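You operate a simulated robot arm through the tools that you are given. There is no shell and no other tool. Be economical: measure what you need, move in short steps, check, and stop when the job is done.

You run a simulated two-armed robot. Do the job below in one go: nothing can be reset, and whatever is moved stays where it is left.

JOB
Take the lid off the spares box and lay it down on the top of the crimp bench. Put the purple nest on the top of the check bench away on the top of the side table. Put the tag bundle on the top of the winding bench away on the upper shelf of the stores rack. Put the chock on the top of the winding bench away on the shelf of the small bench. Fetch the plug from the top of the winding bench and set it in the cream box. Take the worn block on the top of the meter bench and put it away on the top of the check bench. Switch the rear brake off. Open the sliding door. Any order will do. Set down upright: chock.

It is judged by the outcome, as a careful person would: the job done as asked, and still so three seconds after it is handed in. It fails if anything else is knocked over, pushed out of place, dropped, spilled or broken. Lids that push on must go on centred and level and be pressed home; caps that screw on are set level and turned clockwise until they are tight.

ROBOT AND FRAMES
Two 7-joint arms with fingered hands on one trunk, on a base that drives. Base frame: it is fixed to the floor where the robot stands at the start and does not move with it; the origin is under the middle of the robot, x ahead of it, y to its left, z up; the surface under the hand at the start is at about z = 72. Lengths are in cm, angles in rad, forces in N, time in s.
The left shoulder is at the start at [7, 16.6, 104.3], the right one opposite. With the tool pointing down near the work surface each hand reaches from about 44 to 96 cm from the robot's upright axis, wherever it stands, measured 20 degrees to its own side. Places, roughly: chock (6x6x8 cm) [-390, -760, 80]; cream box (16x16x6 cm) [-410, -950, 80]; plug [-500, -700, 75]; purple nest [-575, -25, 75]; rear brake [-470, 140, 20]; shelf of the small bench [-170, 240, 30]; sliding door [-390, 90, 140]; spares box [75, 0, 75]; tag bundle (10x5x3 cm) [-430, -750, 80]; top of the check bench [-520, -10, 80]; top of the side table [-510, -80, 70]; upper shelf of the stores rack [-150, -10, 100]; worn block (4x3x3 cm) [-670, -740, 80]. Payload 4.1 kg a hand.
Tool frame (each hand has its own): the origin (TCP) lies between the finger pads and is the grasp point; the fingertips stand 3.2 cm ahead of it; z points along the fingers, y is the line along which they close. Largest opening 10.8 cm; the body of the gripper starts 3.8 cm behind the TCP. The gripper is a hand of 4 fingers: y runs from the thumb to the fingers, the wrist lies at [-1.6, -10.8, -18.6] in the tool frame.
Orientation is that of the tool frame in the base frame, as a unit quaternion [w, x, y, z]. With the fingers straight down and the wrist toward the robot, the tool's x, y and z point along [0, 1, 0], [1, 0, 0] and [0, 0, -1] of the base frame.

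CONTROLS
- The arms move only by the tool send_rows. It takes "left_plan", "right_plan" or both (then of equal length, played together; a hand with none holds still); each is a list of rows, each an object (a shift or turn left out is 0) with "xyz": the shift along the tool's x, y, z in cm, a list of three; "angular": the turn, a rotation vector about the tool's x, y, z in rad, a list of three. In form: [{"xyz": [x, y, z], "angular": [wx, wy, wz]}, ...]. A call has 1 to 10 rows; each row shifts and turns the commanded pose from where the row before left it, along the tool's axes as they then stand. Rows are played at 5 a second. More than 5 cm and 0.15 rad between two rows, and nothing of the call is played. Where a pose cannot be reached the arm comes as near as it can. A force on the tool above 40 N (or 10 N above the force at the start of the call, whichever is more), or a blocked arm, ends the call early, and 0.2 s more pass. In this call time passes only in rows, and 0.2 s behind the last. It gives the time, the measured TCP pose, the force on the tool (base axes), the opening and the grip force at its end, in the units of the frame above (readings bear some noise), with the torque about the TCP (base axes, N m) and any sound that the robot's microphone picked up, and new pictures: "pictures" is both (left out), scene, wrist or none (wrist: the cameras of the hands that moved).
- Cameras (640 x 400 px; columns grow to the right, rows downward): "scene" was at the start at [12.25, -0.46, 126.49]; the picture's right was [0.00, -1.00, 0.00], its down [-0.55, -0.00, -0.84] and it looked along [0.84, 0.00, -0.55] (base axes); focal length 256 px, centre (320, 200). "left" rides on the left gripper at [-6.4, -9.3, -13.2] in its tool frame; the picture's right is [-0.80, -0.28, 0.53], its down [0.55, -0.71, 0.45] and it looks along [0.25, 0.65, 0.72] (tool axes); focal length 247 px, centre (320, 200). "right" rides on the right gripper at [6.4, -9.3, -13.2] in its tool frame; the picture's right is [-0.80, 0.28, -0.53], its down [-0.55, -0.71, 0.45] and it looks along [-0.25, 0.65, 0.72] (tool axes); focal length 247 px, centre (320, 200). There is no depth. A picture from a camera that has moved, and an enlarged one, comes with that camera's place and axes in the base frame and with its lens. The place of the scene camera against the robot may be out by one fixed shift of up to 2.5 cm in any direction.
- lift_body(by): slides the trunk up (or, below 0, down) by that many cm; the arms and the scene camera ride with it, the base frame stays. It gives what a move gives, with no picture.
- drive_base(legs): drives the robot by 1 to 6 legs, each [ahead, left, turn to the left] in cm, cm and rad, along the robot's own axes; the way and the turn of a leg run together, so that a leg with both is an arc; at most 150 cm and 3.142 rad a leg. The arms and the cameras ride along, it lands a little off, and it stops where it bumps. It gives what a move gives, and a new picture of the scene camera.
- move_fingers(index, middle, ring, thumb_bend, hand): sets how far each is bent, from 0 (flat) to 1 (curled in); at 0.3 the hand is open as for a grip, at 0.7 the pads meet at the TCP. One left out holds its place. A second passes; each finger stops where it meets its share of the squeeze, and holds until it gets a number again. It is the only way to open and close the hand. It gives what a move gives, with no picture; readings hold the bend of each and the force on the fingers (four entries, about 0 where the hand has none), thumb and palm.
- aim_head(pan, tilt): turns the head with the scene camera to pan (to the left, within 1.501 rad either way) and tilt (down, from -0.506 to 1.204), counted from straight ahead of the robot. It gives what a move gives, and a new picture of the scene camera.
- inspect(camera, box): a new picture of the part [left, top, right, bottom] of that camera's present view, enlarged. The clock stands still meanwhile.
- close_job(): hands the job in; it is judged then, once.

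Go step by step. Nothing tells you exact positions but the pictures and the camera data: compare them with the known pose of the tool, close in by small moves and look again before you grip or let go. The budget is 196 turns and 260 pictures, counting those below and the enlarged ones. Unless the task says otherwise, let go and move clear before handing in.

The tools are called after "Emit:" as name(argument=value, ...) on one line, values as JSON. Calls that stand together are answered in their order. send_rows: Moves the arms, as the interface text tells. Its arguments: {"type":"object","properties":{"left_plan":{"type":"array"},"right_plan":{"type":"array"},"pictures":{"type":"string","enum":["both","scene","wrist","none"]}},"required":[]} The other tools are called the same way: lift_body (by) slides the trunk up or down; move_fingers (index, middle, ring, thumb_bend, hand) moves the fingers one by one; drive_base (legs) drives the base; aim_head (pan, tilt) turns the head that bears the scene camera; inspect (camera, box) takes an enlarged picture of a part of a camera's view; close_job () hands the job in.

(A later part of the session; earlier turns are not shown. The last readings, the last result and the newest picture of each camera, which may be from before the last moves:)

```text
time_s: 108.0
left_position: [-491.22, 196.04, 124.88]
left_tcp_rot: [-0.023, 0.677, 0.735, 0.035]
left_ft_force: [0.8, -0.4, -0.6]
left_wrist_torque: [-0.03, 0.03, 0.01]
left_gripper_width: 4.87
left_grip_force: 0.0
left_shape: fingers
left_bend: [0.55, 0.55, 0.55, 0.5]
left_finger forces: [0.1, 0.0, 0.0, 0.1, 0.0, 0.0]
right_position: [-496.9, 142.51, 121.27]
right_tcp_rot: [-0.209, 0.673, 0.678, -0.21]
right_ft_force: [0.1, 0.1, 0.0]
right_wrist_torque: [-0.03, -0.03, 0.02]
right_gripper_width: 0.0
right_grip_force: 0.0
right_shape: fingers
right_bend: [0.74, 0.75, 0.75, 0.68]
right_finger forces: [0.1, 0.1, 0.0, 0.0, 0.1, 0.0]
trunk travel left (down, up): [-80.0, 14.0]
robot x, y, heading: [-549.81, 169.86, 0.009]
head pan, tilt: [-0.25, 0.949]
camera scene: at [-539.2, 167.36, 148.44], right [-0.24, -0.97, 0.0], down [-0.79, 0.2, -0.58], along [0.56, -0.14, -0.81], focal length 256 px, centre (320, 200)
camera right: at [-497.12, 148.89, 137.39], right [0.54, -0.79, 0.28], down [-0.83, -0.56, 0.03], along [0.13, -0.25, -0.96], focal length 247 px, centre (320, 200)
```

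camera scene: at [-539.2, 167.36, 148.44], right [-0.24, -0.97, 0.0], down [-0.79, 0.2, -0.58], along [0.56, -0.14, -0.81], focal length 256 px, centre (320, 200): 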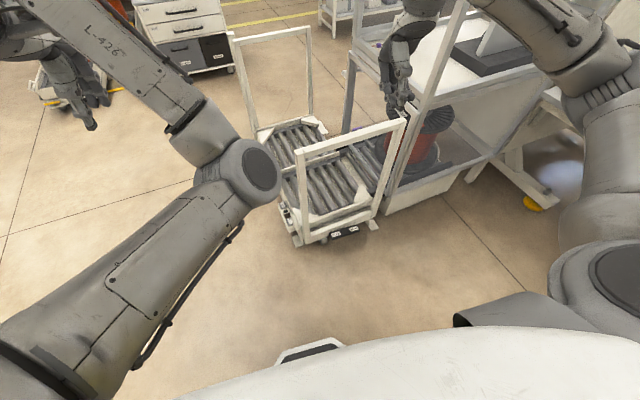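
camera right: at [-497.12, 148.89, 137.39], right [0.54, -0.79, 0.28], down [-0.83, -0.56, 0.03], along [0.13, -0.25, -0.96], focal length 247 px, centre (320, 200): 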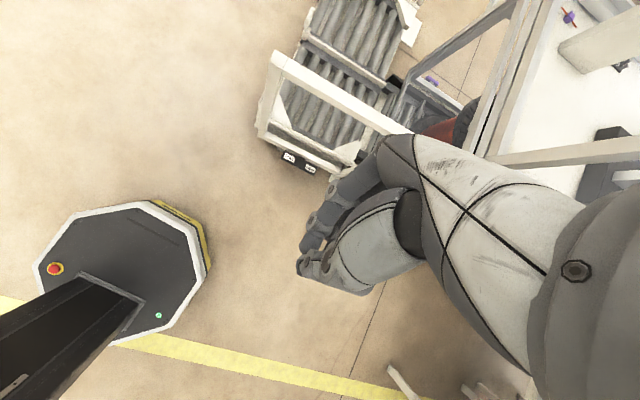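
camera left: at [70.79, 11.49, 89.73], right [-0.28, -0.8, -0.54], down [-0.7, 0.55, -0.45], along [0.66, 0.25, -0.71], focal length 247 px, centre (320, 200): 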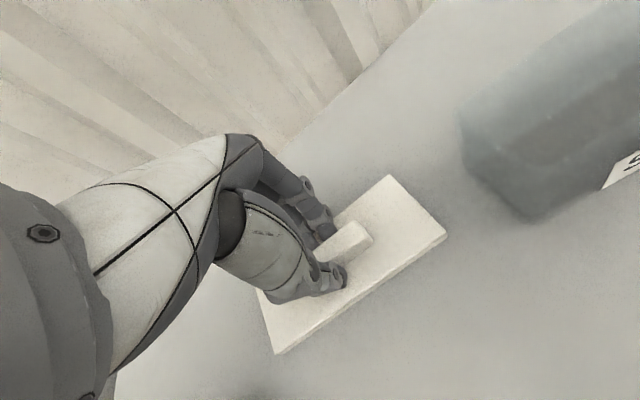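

The tilt went the wrong way; I reverse it, then lower the trunk.

Emit:
send_rows(right_plan=[{"angular": [-0.12, 0, 0]}, {"angular": [-0.12, 0, 0]}, {"angular": [-0.12, 0, 0]}, {"angular": [-0.12, 0, 0]}, {"angular": [-0.12, 0, 0]}, {"angular": [-0.12, 0, 0]}, {"angular": [-0.12, 0, 0]}, {"angular": [-0.12, 0, 0]}, {"angular": [-0.12, 0, 0]}, {"angular": [-0.12, 0, 0]}], pictures="none")

Emit:
lift_body(by=-40)

Emit:
lift_body(by=-25)

Emit:
aim_head(pan=-0.35, tilt=0.7)

Emit:
inspect(camera="right", box=[0, 0, 640, 400])

```text
time_s: 110.3
left_position: [-491.07, 195.7, 124.95]
left_tcp_rot: [-0.025, 0.677, 0.735, 0.037]
left_ft_force: [-0.3, -0.7, -0.1]
left_wrist_torque: [0.03, -0.01, -0.01]
left_gripper_width: 4.88
left_grip_force: 0.2
left_shape: fingers
left_bend: [0.55, 0.55, 0.55, 0.5]
left_finger forces: [0.0, 0.1, 0.0, 0.0, 0.0, 0.0]
right_position: [-494.64, 135.67, 122.24]
right_tcp_rot: [0.253, 0.69, 0.653, 0.182]
right_ft_force: [-0.1, -0.7, -0.6]
right_wrist_torque: [0.02, 0.01, 0.01]
right_gripper_width: 0.01
right_grip_force: 0.0
right_shape: fingers
right_bend: [0.75, 0.75, 0.75, 0.68]
right_finger forces: [0.1, 0.1, 0.1, 0.0, 0.0, 0.0]
right hand out of reach, approached as far as the arm can: row 6, 7, 8, 10
trunk travel left (down, up): [-80.0, 14.0]
robot x, y, heading: [-549.69, 169.89, 0.011]
head pan, tilt: [-0.25, 0.949]
stopped in row 10 (right hand): the arm was blocked; the commanded pose is now the measured one
```

```text
time_s: 114.2
left_position: [-491.17, 195.92, 84.9]
left_tcp_rot: [-0.022, 0.678, 0.734, 0.036]
left_ft_force: [1.1, 0.3, -0.6]
left_wrist_torque: [-0.03, -0.04, 0.01]
left_gripper_width: 4.86
left_grip_force: 0.0
left_shape: fingers
left_bend: [0.55, 0.55, 0.55, 0.5]
left_finger forces: [0.0, 0.0, 0.1, 0.1, 0.0, 0.0]
right_position: [-494.62, 136.08, 82.4]
right_tcp_rot: [0.254, 0.689, 0.654, 0.18]
right_ft_force: [0.3, 1.3, 0.4]
right_wrist_torque: [0.01, -0.02, -0.03]
right_gripper_width: 0.0
right_grip_force: 0.0
right_shape: fingers
right_bend: [0.75, 0.75, 0.75, 0.68]
right_finger forces: [0.0, 0.1, 0.0, 0.1, 0.0, 0.0]
trunk travel left (down, up): [-40.0, 54.0]
robot x, y, heading: [-549.54, 169.51, 0.008]
head pan, tilt: [-0.25, 0.949]
```

```text
time_s: 116.8
left_position: [-491.21, 195.99, 60.01]
left_tcp_rot: [-0.023, 0.677, 0.735, 0.036]
left_ft_force: [-0.8, 0.1, 0.3]
left_wrist_torque: [-0.02, 0.04, 0.0]
left_gripper_width: 4.85
left_grip_force: 0.0
left_shape: fingers
left_bend: [0.55, 0.55, 0.55, 0.5]
left_finger forces: [0.1, 0.1, 0.1, 0.0, 0.0, 0.0]
right_position: [-494.61, 136.16, 57.35]
right_tcp_rot: [0.253, 0.69, 0.654, 0.181]
right_ft_force: [-0.3, 0.7, -0.6]
right_wrist_torque: [0.02, -0.01, -0.02]
right_gripper_width: 0.04
right_grip_force: 0.0
right_shape: fingers
right_bend: [0.75, 0.75, 0.75, 0.68]
right_finger forces: [0.1, 0.1, 0.0, 0.1, 0.0, 0.0]
trunk travel left (down, up): [-15.0, 79.0]
robot x, y, heading: [-549.6, 169.31, 0.006]
head pan, tilt: [-0.25, 0.949]
```

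```text
time_s: 117.5
left_position: [-491.16, 195.98, 59.97]
left_tcp_rot: [-0.022, 0.677, 0.735, 0.036]
left_ft_force: [-0.2, -0.3, -0.3]
left_wrist_torque: [0.02, -0.03, -0.01]
left_gripper_width: 4.85
left_grip_force: 0.0
left_shape: fingers
left_bend: [0.55, 0.55, 0.55, 0.5]
left_finger forces: [0.0, 0.0, 0.1, 0.0, 0.0, 0.0]
right_position: [-494.71, 136.1, 57.35]
right_tcp_rot: [0.254, 0.69, 0.653, 0.18]
right_ft_force: [0.9, -0.3, -0.2]
right_wrist_torque: [0.0, 0.03, 0.03]
right_gripper_width: 0.0
right_grip_force: 0.1
right_shape: fingers
right_bend: [0.75, 0.75, 0.75, 0.68]
right_finger forces: [0.1, 0.0, 0.0, 0.0, 0.0, 0.1]
trunk travel left (down, up): [-15.0, 79.0]
robot x, y, heading: [-549.36, 169.45, 0.006]
head pan, tilt: [-0.351, 0.7]
camera scene: at [-538.34, 166.26, 85.42], right [-0.34, -0.94, 0.0], down [-0.61, 0.22, -0.76], along [0.72, -0.26, -0.64], focal length 256 px, centre (320, 200)
```

scene: 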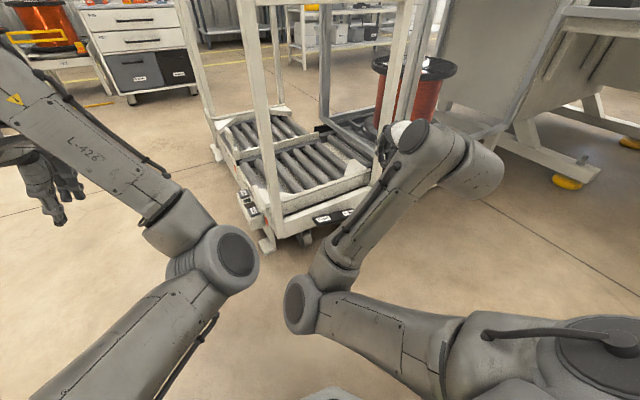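

```text
1.00 times, centred on (320, 200) of right (not enlarged: the box is as wide or as high as the picture)
camera zoom: at [-509.37, 144.08, 61.98], right [-0.14, -0.74, 0.66], down [-0.36, -0.58, -0.73], along [0.92, -0.34, -0.18], focal length 247 px, centre (320, 200)
```

zoom: 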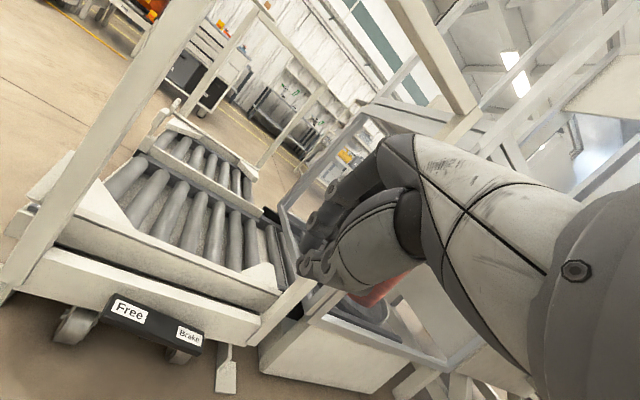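

The pedal's Free end is confirmed at [-473.4, 143, 20]. I'll move the fist to just above and in front of it.

Emit:
send_rows(right_plan=[{"xyz": [1.3, -0.31, 3.41]}, {"xyz": [1.3, -0.31, 3.41]}, {"xyz": [1.3, -0.31, 3.41]}, {"xyz": [1.3, -0.31, 3.41]}, {"xyz": [1.3, -0.31, 3.41]}, {"xyz": [1.3, -0.31, 3.41]}, {"xyz": [1.3, -0.31, 3.41]}, {"xyz": [1.3, -0.31, 3.41]}], pictures="both")

```text
time_s: 119.5
left_position: [-491.16, 196.2, 59.97]
left_tcp_rot: [-0.023, 0.677, 0.735, 0.036]
left_ft_force: [0.2, 0.3, -0.8]
left_wrist_torque: [0.0, -0.04, 0.02]
left_gripper_width: 4.88
left_grip_force: 0.1
left_shape: fingers
left_bend: [0.55, 0.55, 0.55, 0.5]
left_finger forces: [0.0, 0.0, 0.1, 0.0, 0.1, 0.1]
right_position: [-476.68, 142.03, 40.38]
right_tcp_rot: [0.311, 0.669, 0.646, 0.198]
right_ft_force: [0.0, -0.1, 0.5]
right_wrist_torque: [-0.03, 0.02, 0.01]
right_gripper_width: 0.0
right_grip_force: 0.1
right_shape: fingers
right_bend: [0.75, 0.75, 0.75, 0.68]
right_finger forces: [0.0, 0.1, 0.1, 0.0, 0.0, 0.1]
trunk travel left (down, up): [-15.0, 79.0]
robot x, y, heading: [-549.44, 169.34, 0.005]
head pan, tilt: [-0.351, 0.7]
stopped in row 8 (right hand): the arm was blocked; the commanded pose is now the measured one
camera scene: at [-538.44, 166.32, 85.4], right [-0.34, -0.94, 0.0], down [-0.61, 0.22, -0.77], along [0.72, -0.26, -0.64], focal length 256 px, centre (320, 200)
camera right: at [-491.79, 150.21, 42.79], right [-0.21, -0.69, 0.69], down [-0.27, -0.63, -0.73], along [0.94, -0.34, -0.05], focal length 247 px, centre (320, 200)
```

scene: 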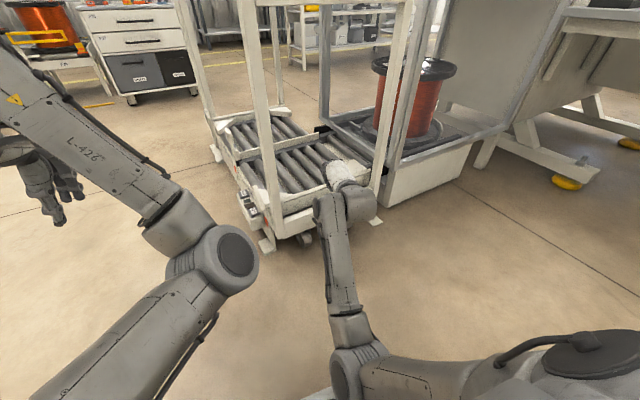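
right: 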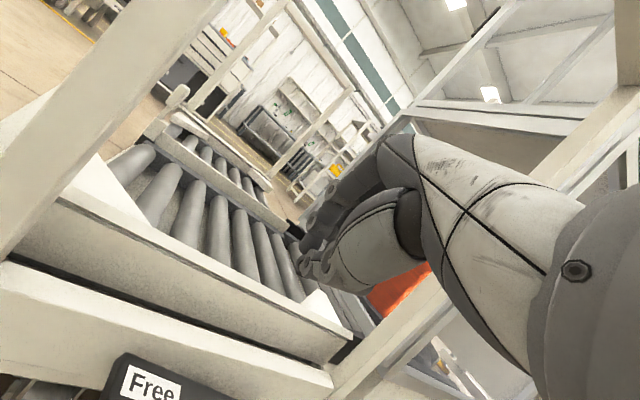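

The steep tilt runs the arm out of joint range. I'll back off and reduce the tilt to about 0.3 rad.

Emit:
send_rows(right_plan=[{"xyz": [-0.18, -0.62, -3.3]}, {"xyz": [-0.18, -0.62, -3.3]}, {"xyz": [-0.18, -0.62, -3.3]}, {"angular": [0.112, 0.048, 0]}, {"angular": [0.112, 0.048, 0]}, {"angular": [0.112, 0.048, 0]}, {"angular": [0.112, 0.048, 0]}], pictures="wrist")

```text
time_s: 121.1
left_position: [-491.24, 196.09, 59.87]
left_tcp_rot: [-0.024, 0.678, 0.734, 0.035]
left_ft_force: [0.6, 0.3, -0.1]
left_wrist_torque: [-0.04, 0.01, 0.0]
left_gripper_width: 4.86
left_grip_force: 0.1
left_shape: fingers
left_bend: [0.55, 0.55, 0.55, 0.5]
left_finger forces: [0.0, 0.0, 0.0, 0.1, 0.0, 0.0]
right_position: [-484.71, 143.17, 45.9]
right_tcp_rot: [0.087, 0.699, 0.701, 0.113]
right_ft_force: [0.4, 0.2, 0.5]
right_wrist_torque: [-0.01, 0.02, 0.03]
right_gripper_width: 0.0
right_grip_force: 0.0
right_shape: fingers
right_bend: [0.75, 0.75, 0.75, 0.68]
right_finger forces: [0.1, 0.0, 0.0, 0.0, 0.0, 0.1]
trunk travel left (down, up): [-15.0, 79.0]
robot x, y, heading: [-549.63, 169.45, 0.008]
head pan, tilt: [-0.351, 0.7]
camera right: at [-497.4, 149.11, 56.24], right [0.13, -0.82, 0.56], down [-0.55, -0.53, -0.65], along [0.83, -0.22, -0.52], focal length 247 px, centre (320, 200)
```

right: 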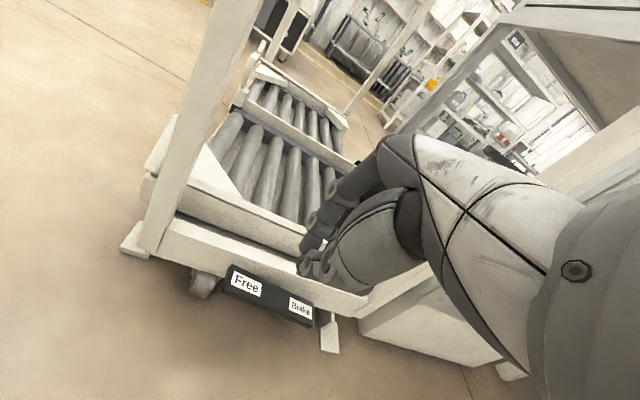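

Good orientation. Now down above the Free end.

Emit:
send_rows(right_plan=[{"xyz": [0, 0.62, 3.4]}, {"xyz": [0, 0.62, 3.4]}, {"xyz": [0, 0.62, 3.4]}, {"xyz": [0, 0.62, 3.4]}, {"xyz": [0, 0.62, 3.4]}, {"xyz": [0, 0.62, 2.0]}], pictures="both")

```text
time_s: 122.5
left_position: [-491.16, 195.98, 59.94]
left_tcp_rot: [-0.023, 0.678, 0.734, 0.034]
left_ft_force: [-0.6, -0.1, -0.1]
left_wrist_torque: [-0.02, 0.01, 0.0]
left_gripper_width: 4.89
left_grip_force: 0.1
left_shape: fingers
left_bend: [0.55, 0.55, 0.55, 0.5]
left_finger forces: [0.0, 0.0, 0.1, 0.0, 0.0, 0.0]
right_position: [-475.66, 143.82, 28.82]
right_tcp_rot: [0.088, 0.699, 0.7, 0.113]
right_ft_force: [-0.1, -0.2, -0.5]
right_wrist_torque: [-0.04, 0.0, -0.01]
right_gripper_width: 0.02
right_grip_force: 0.1
right_shape: fingers
right_bend: [0.75, 0.75, 0.75, 0.68]
right_finger forces: [0.1, 0.0, 0.0, 0.0, 0.0, 0.1]
trunk travel left (down, up): [-15.0, 79.0]
robot x, y, heading: [-549.69, 169.73, 0.003]
head pan, tilt: [-0.351, 0.7]
camera scene: at [-538.33, 166.26, 85.42], right [-0.34, -0.94, 0.0], down [-0.61, 0.22, -0.76], along [0.72, -0.26, -0.64], focal length 256 px, centre (320, 200)
camera right: at [-488.4, 149.75, 38.95], right [0.13, -0.82, 0.56], down [-0.55, -0.53, -0.65], along [0.83, -0.23, -0.51], focal length 247 px, centre (320, 200)
```

scene: 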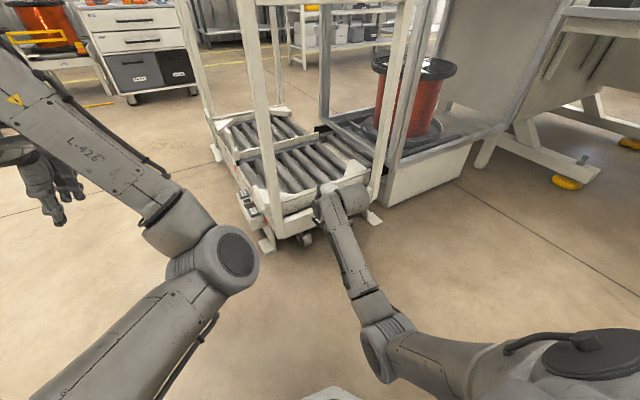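
right: 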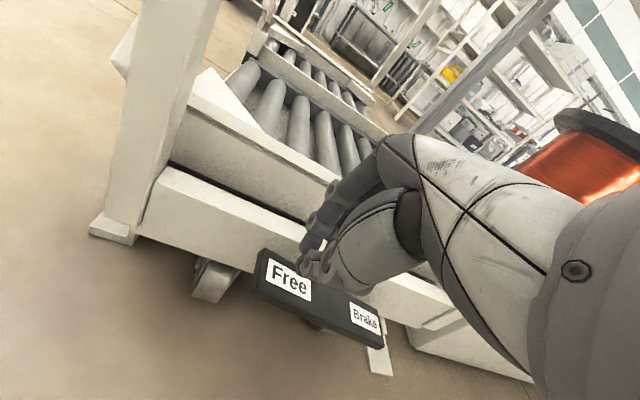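

Aligned above Free. Press down gently in small steps.

Emit:
send_rows(right_plan=[{"xyz": [0.3, -0.3, 1]}, {"xyz": [0.3, -0.3, 1]}, {"xyz": [0, -0.3, 1]}, {"xyz": [0, -0.3, 1]}, {"xyz": [0, -0.3, 1]}, {"xyz": [0, -0.3, 1]}, {"xyz": [0, -0.3, 1]}, {"xyz": [0, -0.3, 1]}], pictures="wrist")

```text
time_s: 124.3
left_position: [-491.2, 196.09, 59.95]
left_tcp_rot: [-0.023, 0.677, 0.734, 0.036]
left_ft_force: [0.7, -0.1, 0.5]
left_wrist_torque: [0.0, -0.01, -0.02]
left_gripper_width: 4.88
left_grip_force: 0.1
left_shape: fingers
left_bend: [0.55, 0.55, 0.55, 0.5]
left_finger forces: [0.0, 0.1, 0.0, 0.0, 0.0, 0.0]
right_position: [-475.78, 144.64, 20.75]
right_tcp_rot: [0.089, 0.699, 0.701, 0.113]
right_ft_force: [0.2, 0.2, 0.0]
right_wrist_torque: [-0.01, -0.01, 0.01]
right_gripper_width: 0.0
right_grip_force: 0.0
right_shape: fingers
right_bend: [0.75, 0.75, 0.75, 0.68]
right_finger forces: [0.0, 0.0, 0.0, 0.0, 0.0, 0.1]
trunk travel left (down, up): [-15.0, 79.0]
robot x, y, heading: [-549.68, 169.4, 0.01]
head pan, tilt: [-0.351, 0.7]
camera right: at [-488.49, 150.58, 30.91], right [0.13, -0.82, 0.56], down [-0.55, -0.53, -0.65], along [0.83, -0.23, -0.51], focal length 247 px, centre (320, 200)
```

right: 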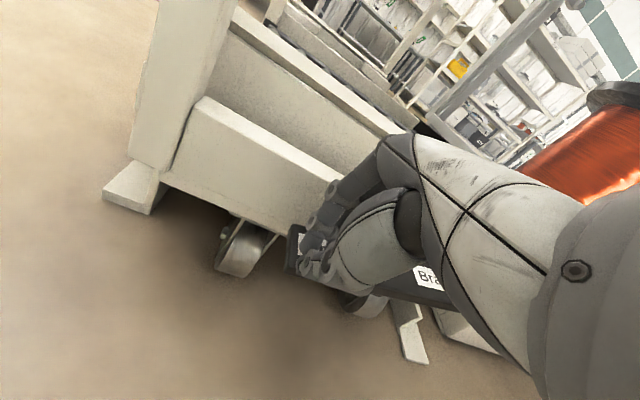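

No contact yet; keep pressing down.

Emit:
send_rows(right_plan=[{"xyz": [0, -0.28, 0.96]}, {"xyz": [0, -0.28, 0.96]}, {"xyz": [0, -0.28, 0.96]}, {"xyz": [0, -0.28, 0.96]}, {"xyz": [0, -0.28, 0.96]}], pictures="wrist")

```text
time_s: 125.0
left_position: [-491.22, 196.1, 59.87]
left_tcp_rot: [-0.023, 0.677, 0.734, 0.037]
left_ft_force: [0.5, -0.1, 0.3]
left_wrist_torque: [-0.03, 0.02, 0.0]
left_gripper_width: 4.88
left_grip_force: 0.0
left_shape: fingers
left_bend: [0.55, 0.55, 0.55, 0.5]
left_finger forces: [0.0, 0.0, 0.1, 0.1, 0.0, 0.0]
right_position: [-475.64, 144.71, 19.22]
right_tcp_rot: [0.094, 0.699, 0.7, 0.116]
right_ft_force: [-3.7, 0.2, 11.2]
right_wrist_torque: [0.02, 0.11, 0.0]
right_gripper_width: 0.02
right_grip_force: 7.0
right_shape: fingers
right_bend: [0.75, 0.75, 0.75, 0.68]
right_finger forces: [7.7, 0.6, 0.0, 0.0, 6.0, 0.0]
trunk travel left (down, up): [-15.0, 79.0]
robot x, y, heading: [-550.45, 169.45, 0.004]
head pan, tilt: [-0.351, 0.7]
stopped in row 3 (right hand): the force on the tool passed its limit at 43 N (the readings are from after the stop); the commanded pose is now the measured one
camera right: at [-488.39, 150.71, 29.35], right [0.12, -0.82, 0.57], down [-0.54, -0.53, -0.65], along [0.83, -0.23, -0.5], focal length 247 px, centre (320, 200)
```

right: 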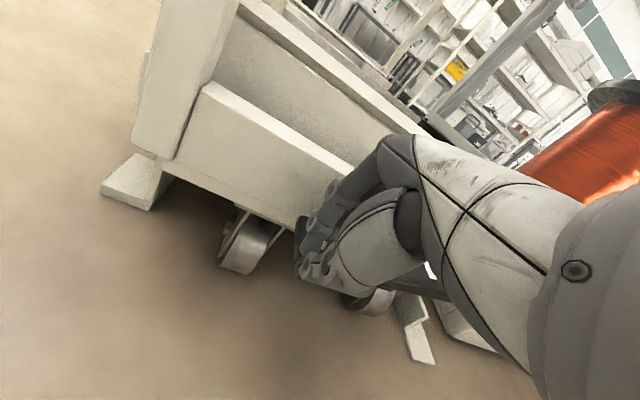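

Contact with 43 N peak. I'll press again in finer steps to see whether it rocks.

Emit:
send_rows(right_plan=[{"xyz": [0, -0.14, 0.48]}, {"xyz": [0, -0.14, 0.48]}, {"xyz": [0, -0.14, 0.48]}, {"xyz": [0, -0.14, 0.48]}], pictures="wrist")

```text
time_s: 125.6
left_position: [-491.26, 196.1, 60.05]
left_tcp_rot: [-0.022, 0.677, 0.734, 0.037]
left_ft_force: [0.2, 0.2, -0.7]
left_wrist_torque: [0.02, -0.03, 0.0]
left_gripper_width: 4.85
left_grip_force: 0.0
left_shape: fingers
left_bend: [0.55, 0.55, 0.55, 0.5]
left_finger forces: [0.0, 0.0, 0.0, 0.1, 0.1, 0.0]
right_position: [-475.3, 144.77, 19.26]
right_tcp_rot: [0.101, 0.697, 0.7, 0.122]
right_ft_force: [-9.8, 0.6, 21.5]
right_wrist_torque: [-0.03, 0.29, 0.01]
right_gripper_width: 0.18
right_grip_force: 12.4
right_shape: fingers
right_bend: [0.76, 0.76, 0.75, 0.66]
right_finger forces: [11.8, 2.5, 1.1, 0.1, 9.4, 0.1]
trunk travel left (down, up): [-15.0, 79.0]
robot x, y, heading: [-550.05, 169.25, 0.007]
head pan, tilt: [-0.351, 0.7]
stopped in row 3 (right hand): the force on the tool passed its limit at 43 N (the readings are from after the stop); the commanded pose is now the measured one
camera right: at [-488.25, 150.79, 29.02], right [0.11, -0.81, 0.57], down [-0.53, -0.53, -0.66], along [0.84, -0.23, -0.49], focal length 247 px, centre (320, 200)
```

right: 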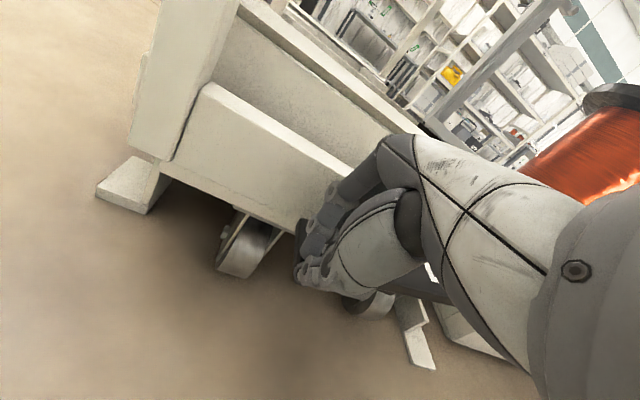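

It's firm now—likely at its stop. I'll lift and look at the pedal.

Emit:
send_rows(right_plan=[{"xyz": [0, 0, -2]}, {"xyz": [0, -1, -4]}, {"xyz": [0, -1, -4]}, {"xyz": [0, -1, -4]}, {"xyz": [0, -1, -4]}, {"xyz": [0, -1, -4]}], pictures="wrist")

Emit:
inspect(camera="right", box=[190, 220, 350, 340])

```text
time_s: 127.0
left_position: [-491.2, 196.04, 59.58]
left_tcp_rot: [-0.023, 0.677, 0.735, 0.036]
left_ft_force: [-0.2, 0.4, -0.2]
left_wrist_torque: [0.0, -0.01, 0.02]
left_gripper_width: 4.89
left_grip_force: 0.1
left_shape: fingers
left_bend: [0.55, 0.55, 0.55, 0.5]
left_finger forces: [0.1, 0.0, 0.0, 0.0, 0.0, 0.1]
right_position: [-486.81, 143.92, 37.84]
right_tcp_rot: [0.096, 0.697, 0.7, 0.118]
right_ft_force: [-0.1, 0.5, -0.1]
right_wrist_torque: [-0.04, -0.03, 0.0]
right_gripper_width: 0.02
right_grip_force: 0.1
right_shape: fingers
right_bend: [0.75, 0.75, 0.75, 0.67]
right_finger forces: [0.0, 0.0, 0.0, 0.0, 0.0, 0.0]
trunk travel left (down, up): [-15.0, 79.0]
robot x, y, heading: [-549.75, 169.38, 0.006]
head pan, tilt: [-0.351, 0.7]
camera right: at [-499.78, 149.93, 47.74], right [0.12, -0.81, 0.57], down [-0.53, -0.53, -0.66], along [0.84, -0.23, -0.5], focal length 247 px, centre (320, 200)
```

right: 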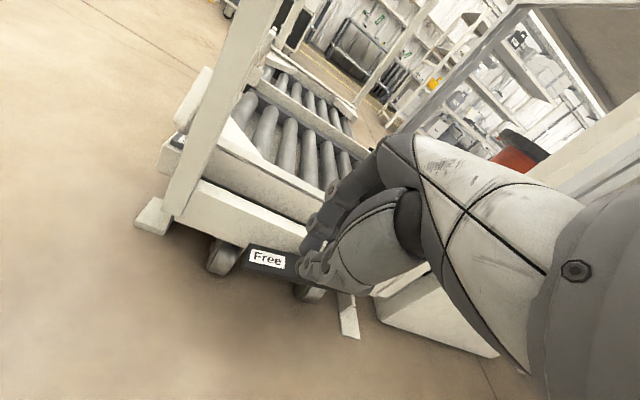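

```text
3.33 times, centred on (270, 280) of right
camera zoom: at [-499.78, 149.93, 47.74], right [0.12, -0.81, 0.57], down [-0.53, -0.53, -0.66], along [0.84, -0.23, -0.5], focal length 823 px, centre (487, -67)
```

zoom: 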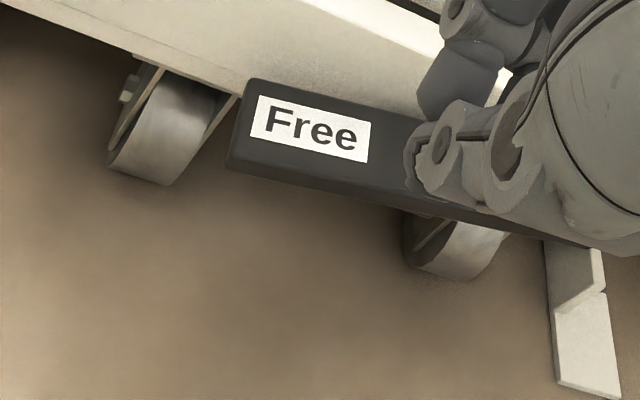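

The pedal has rotated relative to before. I'll pull the hand further away and compare whole pedal's tilt to the beam.

Emit:
send_rows(right_plan=[{"xyz": [0, -2, -4]}, {"xyz": [0, -2, -4]}, {"xyz": [-3, -1, -3.5]}, {"xyz": [-3, -1, -3.5]}, {"xyz": [-3, 0, -3.5]}], pictures="wrist")

Emit:
inspect(camera="scene", box=[250, 180, 410, 280])

```text
time_s: 128.2
left_position: [-491.14, 196.04, 59.88]
left_tcp_rot: [-0.022, 0.678, 0.734, 0.037]
left_ft_force: [-0.9, 0.4, -0.1]
left_wrist_torque: [-0.03, 0.0, 0.03]
left_gripper_width: 4.87
left_grip_force: 0.0
left_shape: fingers
left_bend: [0.55, 0.55, 0.55, 0.5]
left_finger forces: [0.0, 0.0, 0.0, 0.0, 0.1, 0.1]
right_position: [-497.03, 134.02, 53.48]
right_tcp_rot: [0.096, 0.697, 0.701, 0.119]
right_ft_force: [0.1, 0.0, 0.0]
right_wrist_torque: [-0.01, 0.01, -0.02]
right_gripper_width: 0.0
right_grip_force: 0.0
right_shape: fingers
right_bend: [0.75, 0.75, 0.75, 0.67]
right_finger forces: [0.1, 0.0, 0.0, 0.0, 0.0, 0.0]
right hand out of reach, approached as far as the arm can: row 5
trunk travel left (down, up): [-15.0, 79.0]
robot x, y, heading: [-549.65, 169.78, -0.0]
head pan, tilt: [-0.351, 0.7]
camera right: at [-509.9, 140.02, 63.49], right [0.12, -0.81, 0.57], down [-0.53, -0.53, -0.66], along [0.84, -0.23, -0.5], focal length 247 px, centre (320, 200)
```

right: 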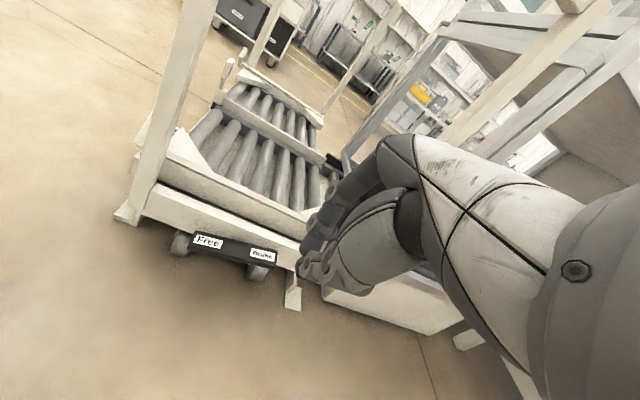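

```text
4.00 times, centred on (330, 230) of scene
camera zoom: at [-538.38, 166.28, 85.42], right [-0.34, -0.94, 0.0], down [-0.61, 0.22, -0.76], along [0.72, -0.26, -0.64], focal length 1023 px, centre (280, 80)
```

zoom: 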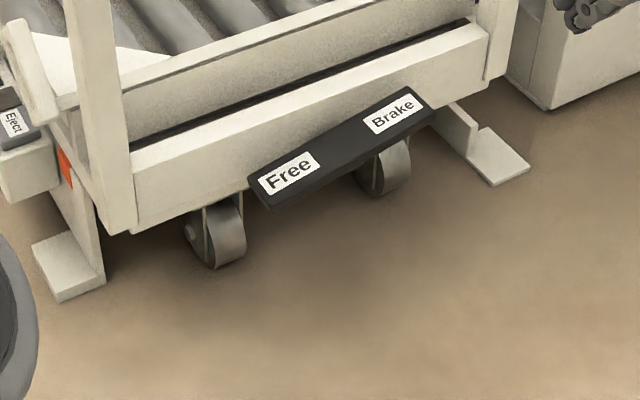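

The Brake end is up and Free end down: brake off. Next the purple nest on the check bench: raise the trunk, back off, and turn to face −y.

Emit:
lift_body(by=40)

Emit:
drive_base(legs=[[-30, 0, 0], [0, 0, -1.571]])

Emit:
aim_head(pan=0, tilt=0.5)

```text
time_s: 132.1
left_position: [-491.23, 196.12, 99.95]
left_tcp_rot: [-0.023, 0.677, 0.735, 0.036]
left_ft_force: [-0.5, 1.0, -1.1]
left_wrist_torque: [-0.01, 0.0, -0.02]
left_gripper_width: 4.9
left_grip_force: 0.0
left_shape: fingers
left_bend: [0.55, 0.55, 0.55, 0.5]
left_finger forces: [0.0, 0.1, 0.0, 0.0, 0.0, 0.1]
right_position: [-497.08, 133.94, 93.41]
right_tcp_rot: [0.098, 0.698, 0.699, 0.12]
right_ft_force: [-0.2, 0.8, 0.6]
right_wrist_torque: [0.0, -0.01, 0.0]
right_gripper_width: 0.0
right_grip_force: 0.1
right_shape: fingers
right_bend: [0.75, 0.75, 0.75, 0.67]
right_finger forces: [0.0, 0.0, 0.0, 0.1, 0.1, 0.1]
trunk travel left (down, up): [-55.0, 39.0]
robot x, y, heading: [-549.65, 169.68, 0.002]
head pan, tilt: [-0.351, 0.7]
```

```text
time_s: 138.0
left_position: [-553.76, 110.78, 99.95]
left_tcp_rot: [0.01, 0.998, 0.038, 0.042]
left_ft_force: [-0.3, 0.3, -0.3]
left_wrist_torque: [-0.01, 0.02, -0.02]
left_gripper_width: 4.85
left_grip_force: 0.0
left_shape: fingers
left_bend: [0.55, 0.55, 0.55, 0.5]
left_finger forces: [0.0, 0.0, 0.0, 0.0, 0.0, 0.1]
right_position: [-615.72, 116.8, 93.44]
right_tcp_rot: [0.153, 0.988, -0.001, 0.016]
right_ft_force: [-0.1, -0.1, 1.2]
right_wrist_torque: [-0.02, 0.0, -0.01]
right_gripper_width: 0.01
right_grip_force: 0.1
right_shape: fingers
right_bend: [0.75, 0.75, 0.75, 0.67]
right_finger forces: [0.1, 0.1, 0.1, 0.0, 0.1, 0.0]
trunk travel left (down, up): [-55.0, 39.0]
robot x, y, heading: [-579.94, 169.2, -1.573]
head pan, tilt: [-0.351, 0.7]
camera scene: at [-584.6, 155.84, 125.42], right [-0.94, 0.34, 0.0], down [0.22, 0.61, -0.76], along [-0.26, -0.72, -0.64], focal length 256 px, centre (320, 200)
```

scene: 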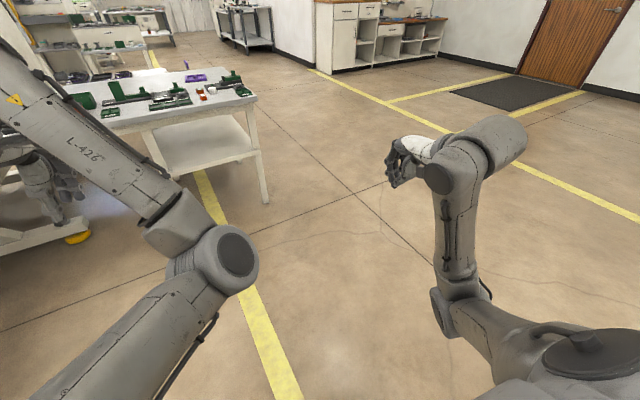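

```text
time_s: 138.8
left_position: [-553.93, 110.67, 99.92]
left_tcp_rot: [0.01, 0.998, 0.038, 0.042]
left_ft_force: [-0.4, -0.2, 0.5]
left_wrist_torque: [0.0, -0.03, 0.0]
left_gripper_width: 4.86
left_grip_force: 0.1
left_shape: fingers
left_bend: [0.55, 0.55, 0.55, 0.5]
left_finger forces: [0.0, 0.0, 0.0, 0.1, 0.0, 0.0]
right_position: [-615.79, 116.77, 93.46]
right_tcp_rot: [0.152, 0.988, -0.001, 0.015]
right_ft_force: [0.2, 0.6, -0.2]
right_wrist_torque: [0.02, -0.02, 0.01]
right_gripper_width: 0.0
right_grip_force: 0.0
right_shape: fingers
right_bend: [0.75, 0.75, 0.75, 0.67]
right_finger forces: [0.0, 0.1, 0.0, 0.0, 0.0, 0.1]
trunk travel left (down, up): [-55.0, 39.0]
robot x, y, heading: [-579.93, 169.27, -1.573]
head pan, tilt: [0.0, 0.499]
camera scene: at [-581.67, 154.72, 127.19], right [-1.0, 0.0, 0.0], down [0.0, 0.48, -0.88], along [0.0, -0.88, -0.48], focal length 256 px, centre (320, 200)
```

scene: 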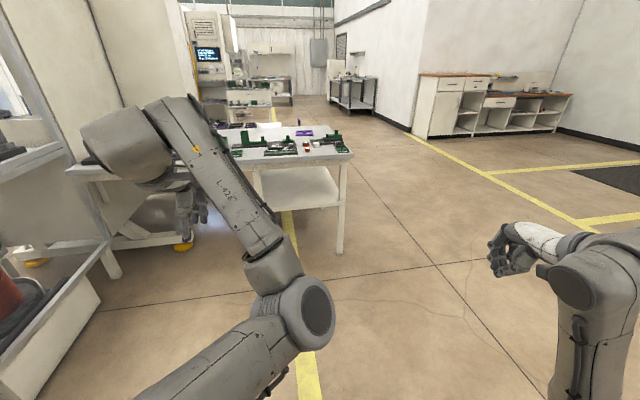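

The check bench is ahead with the purple nest at the near-right part. I'll move to its right-hand side for a clearer view.

Emit:
drive_base(legs=[[70, -85, 0], [70, 0, 0], [0, 0, 1.2]])

Emit:
aim_head(pan=-0.1, tilt=0.6)

```text
time_s: 150.8
left_position: [-603.49, 32.61, 100.0]
left_tcp_rot: [-0.014, 0.811, 0.583, 0.04]
left_ft_force: [-0.6, -0.4, 0.1]
left_wrist_torque: [-0.03, 0.01, -0.02]
left_gripper_width: 4.83
left_grip_force: 0.2
left_shape: fingers
left_bend: [0.55, 0.55, 0.55, 0.5]
left_finger forces: [0.0, 0.0, 0.1, 0.1, 0.1, 0.0]
right_position: [-633.14, -22.06, 93.38]
right_tcp_rot: [0.119, 0.824, 0.546, 0.098]
right_ft_force: [1.1, -0.3, -0.2]
right_wrist_torque: [0.0, 0.0, 0.0]
right_gripper_width: 0.0
right_grip_force: 0.0
right_shape: fingers
right_bend: [0.75, 0.75, 0.75, 0.67]
right_finger forces: [0.1, 0.0, 0.0, 0.1, 0.0, 0.1]
trunk travel left (down, up): [-55.0, 39.0]
robot x, y, heading: [-667.72, 31.17, -0.4]
head pan, tilt: [0.0, 0.499]
camera scene: at [-656.42, 25.38, 127.19], right [-0.39, -0.92, 0.0], down [-0.44, 0.19, -0.88], along [0.81, -0.34, -0.48], focal length 256 px, centre (320, 200)
```

scene: 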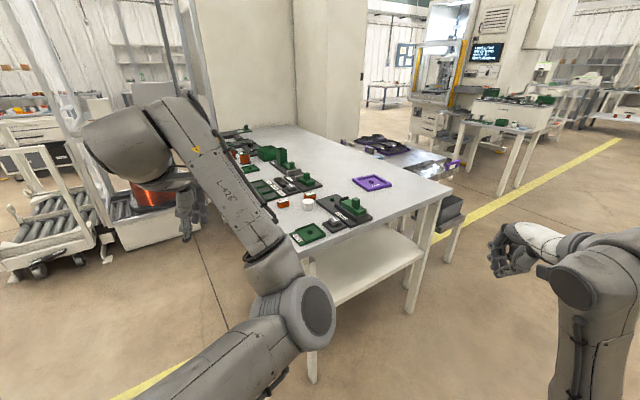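

```text
time_s: 151.5
left_position: [-603.64, 32.67, 99.9]
left_tcp_rot: [-0.015, 0.811, 0.583, 0.041]
left_ft_force: [0.2, 0.4, 0.0]
left_wrist_torque: [-0.03, -0.04, 0.0]
left_gripper_width: 4.89
left_grip_force: 0.0
left_shape: fingers
left_bend: [0.55, 0.55, 0.55, 0.5]
left_finger forces: [0.1, 0.1, 0.0, 0.0, 0.1, 0.1]
right_position: [-633.33, -22.18, 93.53]
right_tcp_rot: [0.119, 0.824, 0.545, 0.098]
right_ft_force: [-0.2, 1.5, -0.2]
right_wrist_torque: [0.01, -0.02, -0.01]
right_gripper_width: 0.0
right_grip_force: 0.0
right_shape: fingers
right_bend: [0.75, 0.75, 0.75, 0.67]
right_finger forces: [0.0, 0.1, 0.0, 0.1, 0.1, 0.1]
trunk travel left (down, up): [-55.0, 39.0]
robot x, y, heading: [-667.61, 30.77, -0.397]
head pan, tilt: [-0.099, 0.6]
camera scene: at [-657.05, 24.67, 126.29], right [-0.48, -0.88, 0.0], down [-0.5, 0.27, -0.83], along [0.73, -0.39, -0.56], focal length 256 px, centre (320, 200)
```

scene: 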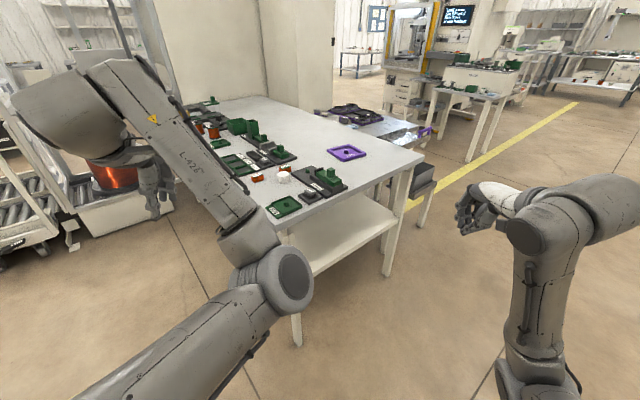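

The purple nest is a flat purple frame on the check bench; the side table lies just behind. I'll enlarge both.

Emit:
inspect(camera="scene", box=[270, 85, 470, 210])

```text
3.20 times, centred on (370, 148) of scene
camera zoom: at [-657.05, 24.67, 126.29], right [-0.48, -0.88, 0.0], down [-0.5, 0.27, -0.83], along [0.73, -0.39, -0.56], focal length 818 px, centre (160, 368)
```

zoom: 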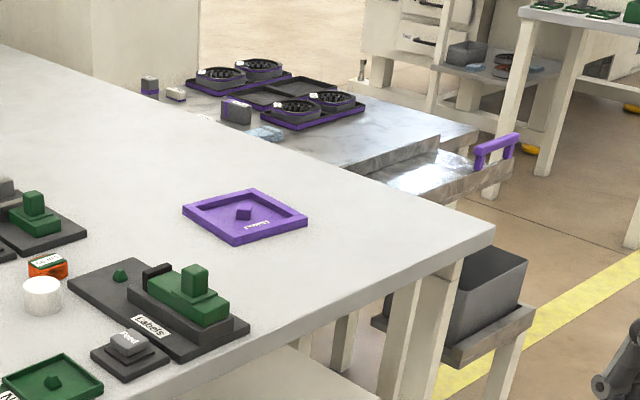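

I'll position squarely at the bench's end, raising the trunk for clearance, and open the right hand.

Emit:
lift_body(by=12)

Emit:
drive_base(legs=[[0, 0, 0.4], [15, -50, 0]])

Emit:
move_fingers(hand="right", index=0.5, middle=0.5, ring=0.5, thumb_bend=0.5)

Emit:
send_rows(right_plan=[{"xyz": [1, 1, 0], "angular": [0.07, 0, 0]}, {"xyz": [2, 2, 0], "angular": [0.07, 0, 0]}, {"xyz": [2, 2, 0], "angular": [0.07, 0, 0]}, {"xyz": [2, 3, 0], "angular": [0.07, 0, 0]}], pictures="both")

```text
time_s: 153.0
left_position: [-603.52, 32.72, 111.87]
left_tcp_rot: [-0.015, 0.811, 0.584, 0.039]
left_ft_force: [-0.1, -0.6, 0.0]
left_wrist_torque: [-0.01, 0.01, -0.04]
left_gripper_width: 4.86
left_grip_force: 0.0
left_shape: fingers
left_bend: [0.55, 0.55, 0.55, 0.5]
left_finger forces: [0.1, 0.0, 0.0, 0.0, 0.0, 0.0]
right_position: [-633.19, -22.09, 105.5]
right_tcp_rot: [0.118, 0.824, 0.546, 0.097]
right_ft_force: [0.4, -0.8, 0.2]
right_wrist_torque: [0.01, 0.03, -0.03]
right_gripper_width: 0.01
right_grip_force: 0.0
right_shape: fingers
right_bend: [0.75, 0.75, 0.75, 0.67]
right_finger forces: [0.1, 0.0, 0.1, 0.0, 0.0, 0.0]
trunk travel left (down, up): [-67.0, 27.0]
robot x, y, heading: [-667.82, 31.24, -0.398]
head pan, tilt: [-0.099, 0.6]
```

```text
time_s: 157.2
left_position: [-593.78, 10.76, 111.96]
left_tcp_rot: [-0.023, 0.672, 0.739, 0.037]
left_ft_force: [0.0, 0.1, 0.6]
left_wrist_torque: [0.0, -0.01, 0.04]
left_gripper_width: 4.86
left_grip_force: 0.2
left_shape: fingers
left_bend: [0.55, 0.55, 0.55, 0.5]
left_finger forces: [0.0, 0.0, 0.0, 0.0, 0.0, 0.0]
right_position: [-598.76, -51.24, 105.51]
right_tcp_rot: [0.096, 0.693, 0.704, 0.12]
right_ft_force: [-0.7, -1.4, 0.6]
right_wrist_torque: [0.02, 0.01, 0.05]
right_gripper_width: 0.0
right_grip_force: 0.0
right_shape: fingers
right_bend: [0.75, 0.75, 0.75, 0.67]
right_finger forces: [0.0, 0.0, 0.1, 0.2, 0.0, 0.1]
trunk travel left (down, up): [-67.0, 27.0]
robot x, y, heading: [-652.24, -16.41, 0.024]
head pan, tilt: [-0.099, 0.6]
camera scene: at [-639.82, -17.63, 138.28], right [-0.08, -1.0, 0.0], down [-0.56, 0.05, -0.82], along [0.82, -0.07, -0.57], focal length 256 px, centre (320, 200)
```

scene: 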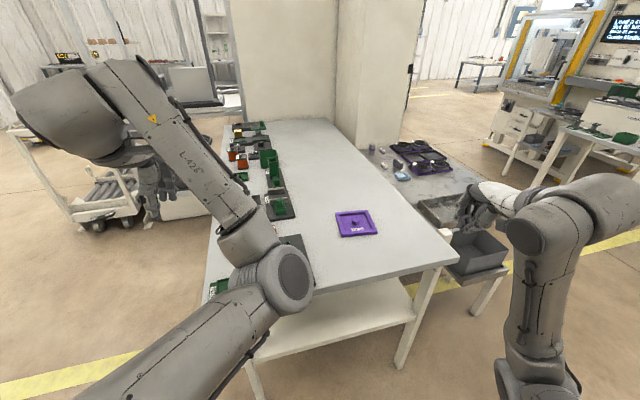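

```text
time_s: 158.2
left_position: [-593.92, 10.7, 111.92]
left_tcp_rot: [-0.023, 0.672, 0.739, 0.037]
left_ft_force: [-0.2, 0.4, -0.2]
left_wrist_torque: [-0.02, 0.01, 0.0]
left_gripper_width: 4.86
left_grip_force: 0.0
left_shape: fingers
left_bend: [0.55, 0.55, 0.55, 0.5]
left_finger forces: [0.0, 0.0, 0.1, 0.1, 0.1, 0.0]
right_position: [-598.86, -51.29, 105.53]
right_tcp_rot: [0.096, 0.692, 0.705, 0.12]
right_ft_force: [-0.1, 0.1, 0.8]
right_wrist_torque: [-0.01, 0.02, 0.03]
right_gripper_width: 5.51
right_grip_force: 0.1
right_shape: fingers
right_bend: [0.5, 0.5, 0.5, 0.5]
right_finger forces: [0.0, 0.1, 0.0, 0.0, 0.1, 0.1]
trunk travel left (down, up): [-67.0, 27.0]
robot x, y, heading: [-651.95, -16.46, 0.022]
head pan, tilt: [-0.099, 0.6]
```

```text
time_s: 159.2
left_position: [-593.73, 10.8, 111.83]
left_tcp_rot: [-0.024, 0.672, 0.74, 0.036]
left_ft_force: [-0.6, 0.4, -0.4]
left_wrist_torque: [0.0, 0.0, -0.03]
left_gripper_width: 4.87
left_grip_force: 0.0
left_shape: fingers
left_bend: [0.55, 0.55, 0.55, 0.5]
left_finger forces: [0.0, 0.0, 0.1, 0.0, 0.1, 0.1]
right_position: [-590.85, -43.88, 106.97]
right_tcp_rot: [-0.002, 0.7, 0.714, 0.019]
right_ft_force: [0.3, 0.3, -0.2]
right_wrist_torque: [-0.01, 0.02, -0.01]
right_gripper_width: 5.53
right_grip_force: 0.0
right_shape: fingers
right_bend: [0.5, 0.5, 0.5, 0.5]
right_finger forces: [0.0, 0.1, 0.1, 0.0, 0.0, 0.0]
trunk travel left (down, up): [-67.0, 27.0]
robot x, y, heading: [-652.03, -16.3, 0.023]
head pan, tilt: [-0.099, 0.6]
camera scene: at [-639.66, -17.46, 138.26], right [-0.08, -1.0, 0.0], down [-0.56, 0.04, -0.82], along [0.82, -0.07, -0.57], focal length 256 px, centre (320, 200)
camera right: at [-600.62, -38.18, 120.25], right [0.29, -0.81, 0.51], down [-0.68, -0.55, -0.48], along [0.67, -0.21, -0.71], focal length 247 px, centre (320, 200)
```

scene: 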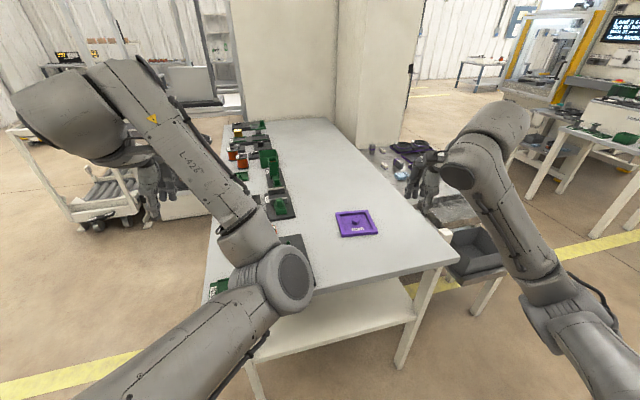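
right: 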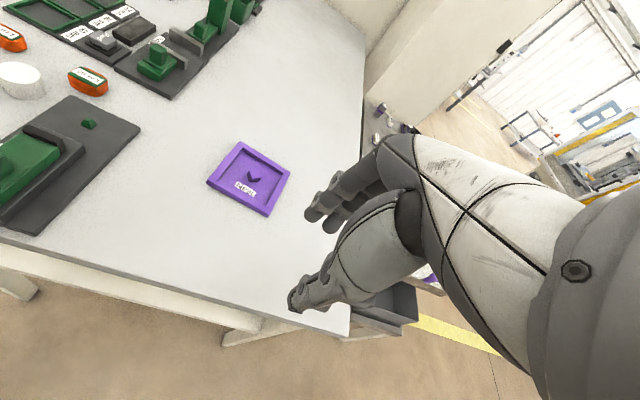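

The nest is ~13–14 cm square at about [-566, -35]; I'll zoom in to judge its rim and centre boss.

Emit:
inspect(camera="right", box=[190, 130, 310, 225])

```text
4.21 times, centred on (250, 178) of right
camera zoom: at [-600.62, -38.18, 120.25], right [0.29, -0.81, 0.51], down [-0.68, -0.55, -0.48], along [0.67, -0.21, -0.71], focal length 1040 px, centre (615, 295)
```

zoom: 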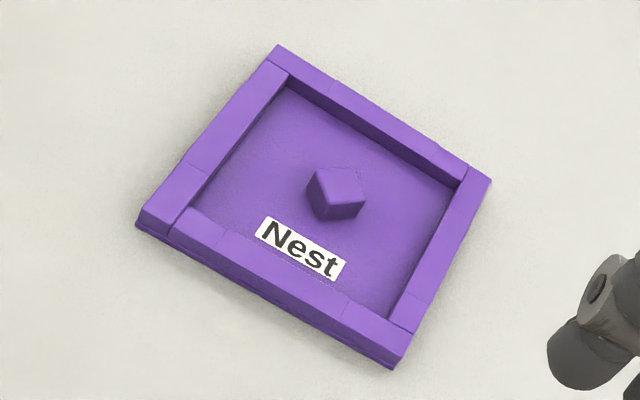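

The rim is ~1.3 cm thick: I'll pinch the near rim, thumb outside, fingers inside. Moving above it.

Emit:
send_rows(right_plan=[{"xyz": [1.4, 3.2, 2]}, {"xyz": [1.4, 3.2, 2]}, {"xyz": [1.4, 3.2, 2]}, {"xyz": [1.4, 3.2, 3]}, {"xyz": [1.4, 3.3, 3]}, {"xyz": [1.4, 3.3, 3]}, {"xyz": [0, 0, 3]}, {"xyz": [0, 0, 3]}], pictures="wrist")

Emit:
inspect(camera="scene", box=[280, 160, 440, 280])

```text
time_s: 161.0
left_position: [-593.78, 10.77, 111.82]
left_tcp_rot: [-0.023, 0.673, 0.739, 0.035]
left_ft_force: [-0.5, -0.2, 0.5]
left_wrist_torque: [-0.01, -0.01, 0.01]
left_gripper_width: 4.85
left_grip_force: 0.1
left_shape: fingers
left_bend: [0.55, 0.55, 0.55, 0.5]
left_finger forces: [0.1, 0.0, 0.1, 0.1, 0.0, 0.0]
right_position: [-571.23, -34.58, 86.74]
right_tcp_rot: [-0.002, 0.699, 0.715, 0.019]
right_ft_force: [-0.4, -0.7, 0.1]
right_wrist_torque: [-0.02, 0.02, -0.01]
right_gripper_width: 5.53
right_grip_force: 0.1
right_shape: fingers
right_bend: [0.5, 0.5, 0.5, 0.5]
right_finger forces: [0.1, 0.0, 0.0, 0.0, 0.0, 0.0]
trunk travel left (down, up): [-67.0, 27.0]
robot x, y, heading: [-652.09, -16.55, 0.019]
head pan, tilt: [-0.099, 0.6]
camera right: at [-580.99, -28.92, 99.84], right [0.29, -0.81, 0.51], down [-0.68, -0.55, -0.48], along [0.67, -0.21, -0.71], focal length 247 px, centre (320, 200)
```

right: 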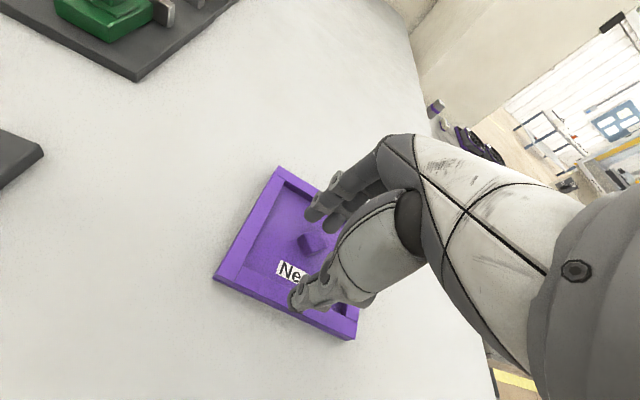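

```text
3.33 times, centred on (360, 220) of scene
camera zoom: at [-639.76, -17.56, 138.28], right [-0.08, -1.0, 0.0], down [-0.56, 0.04, -0.82], along [0.82, -0.07, -0.57], focal length 852 px, centre (187, 133)
```

zoom: 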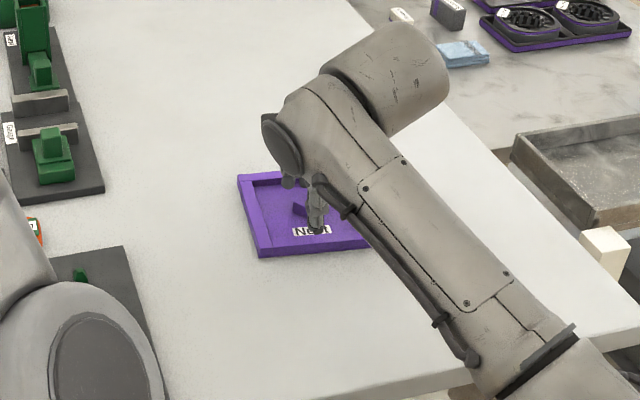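

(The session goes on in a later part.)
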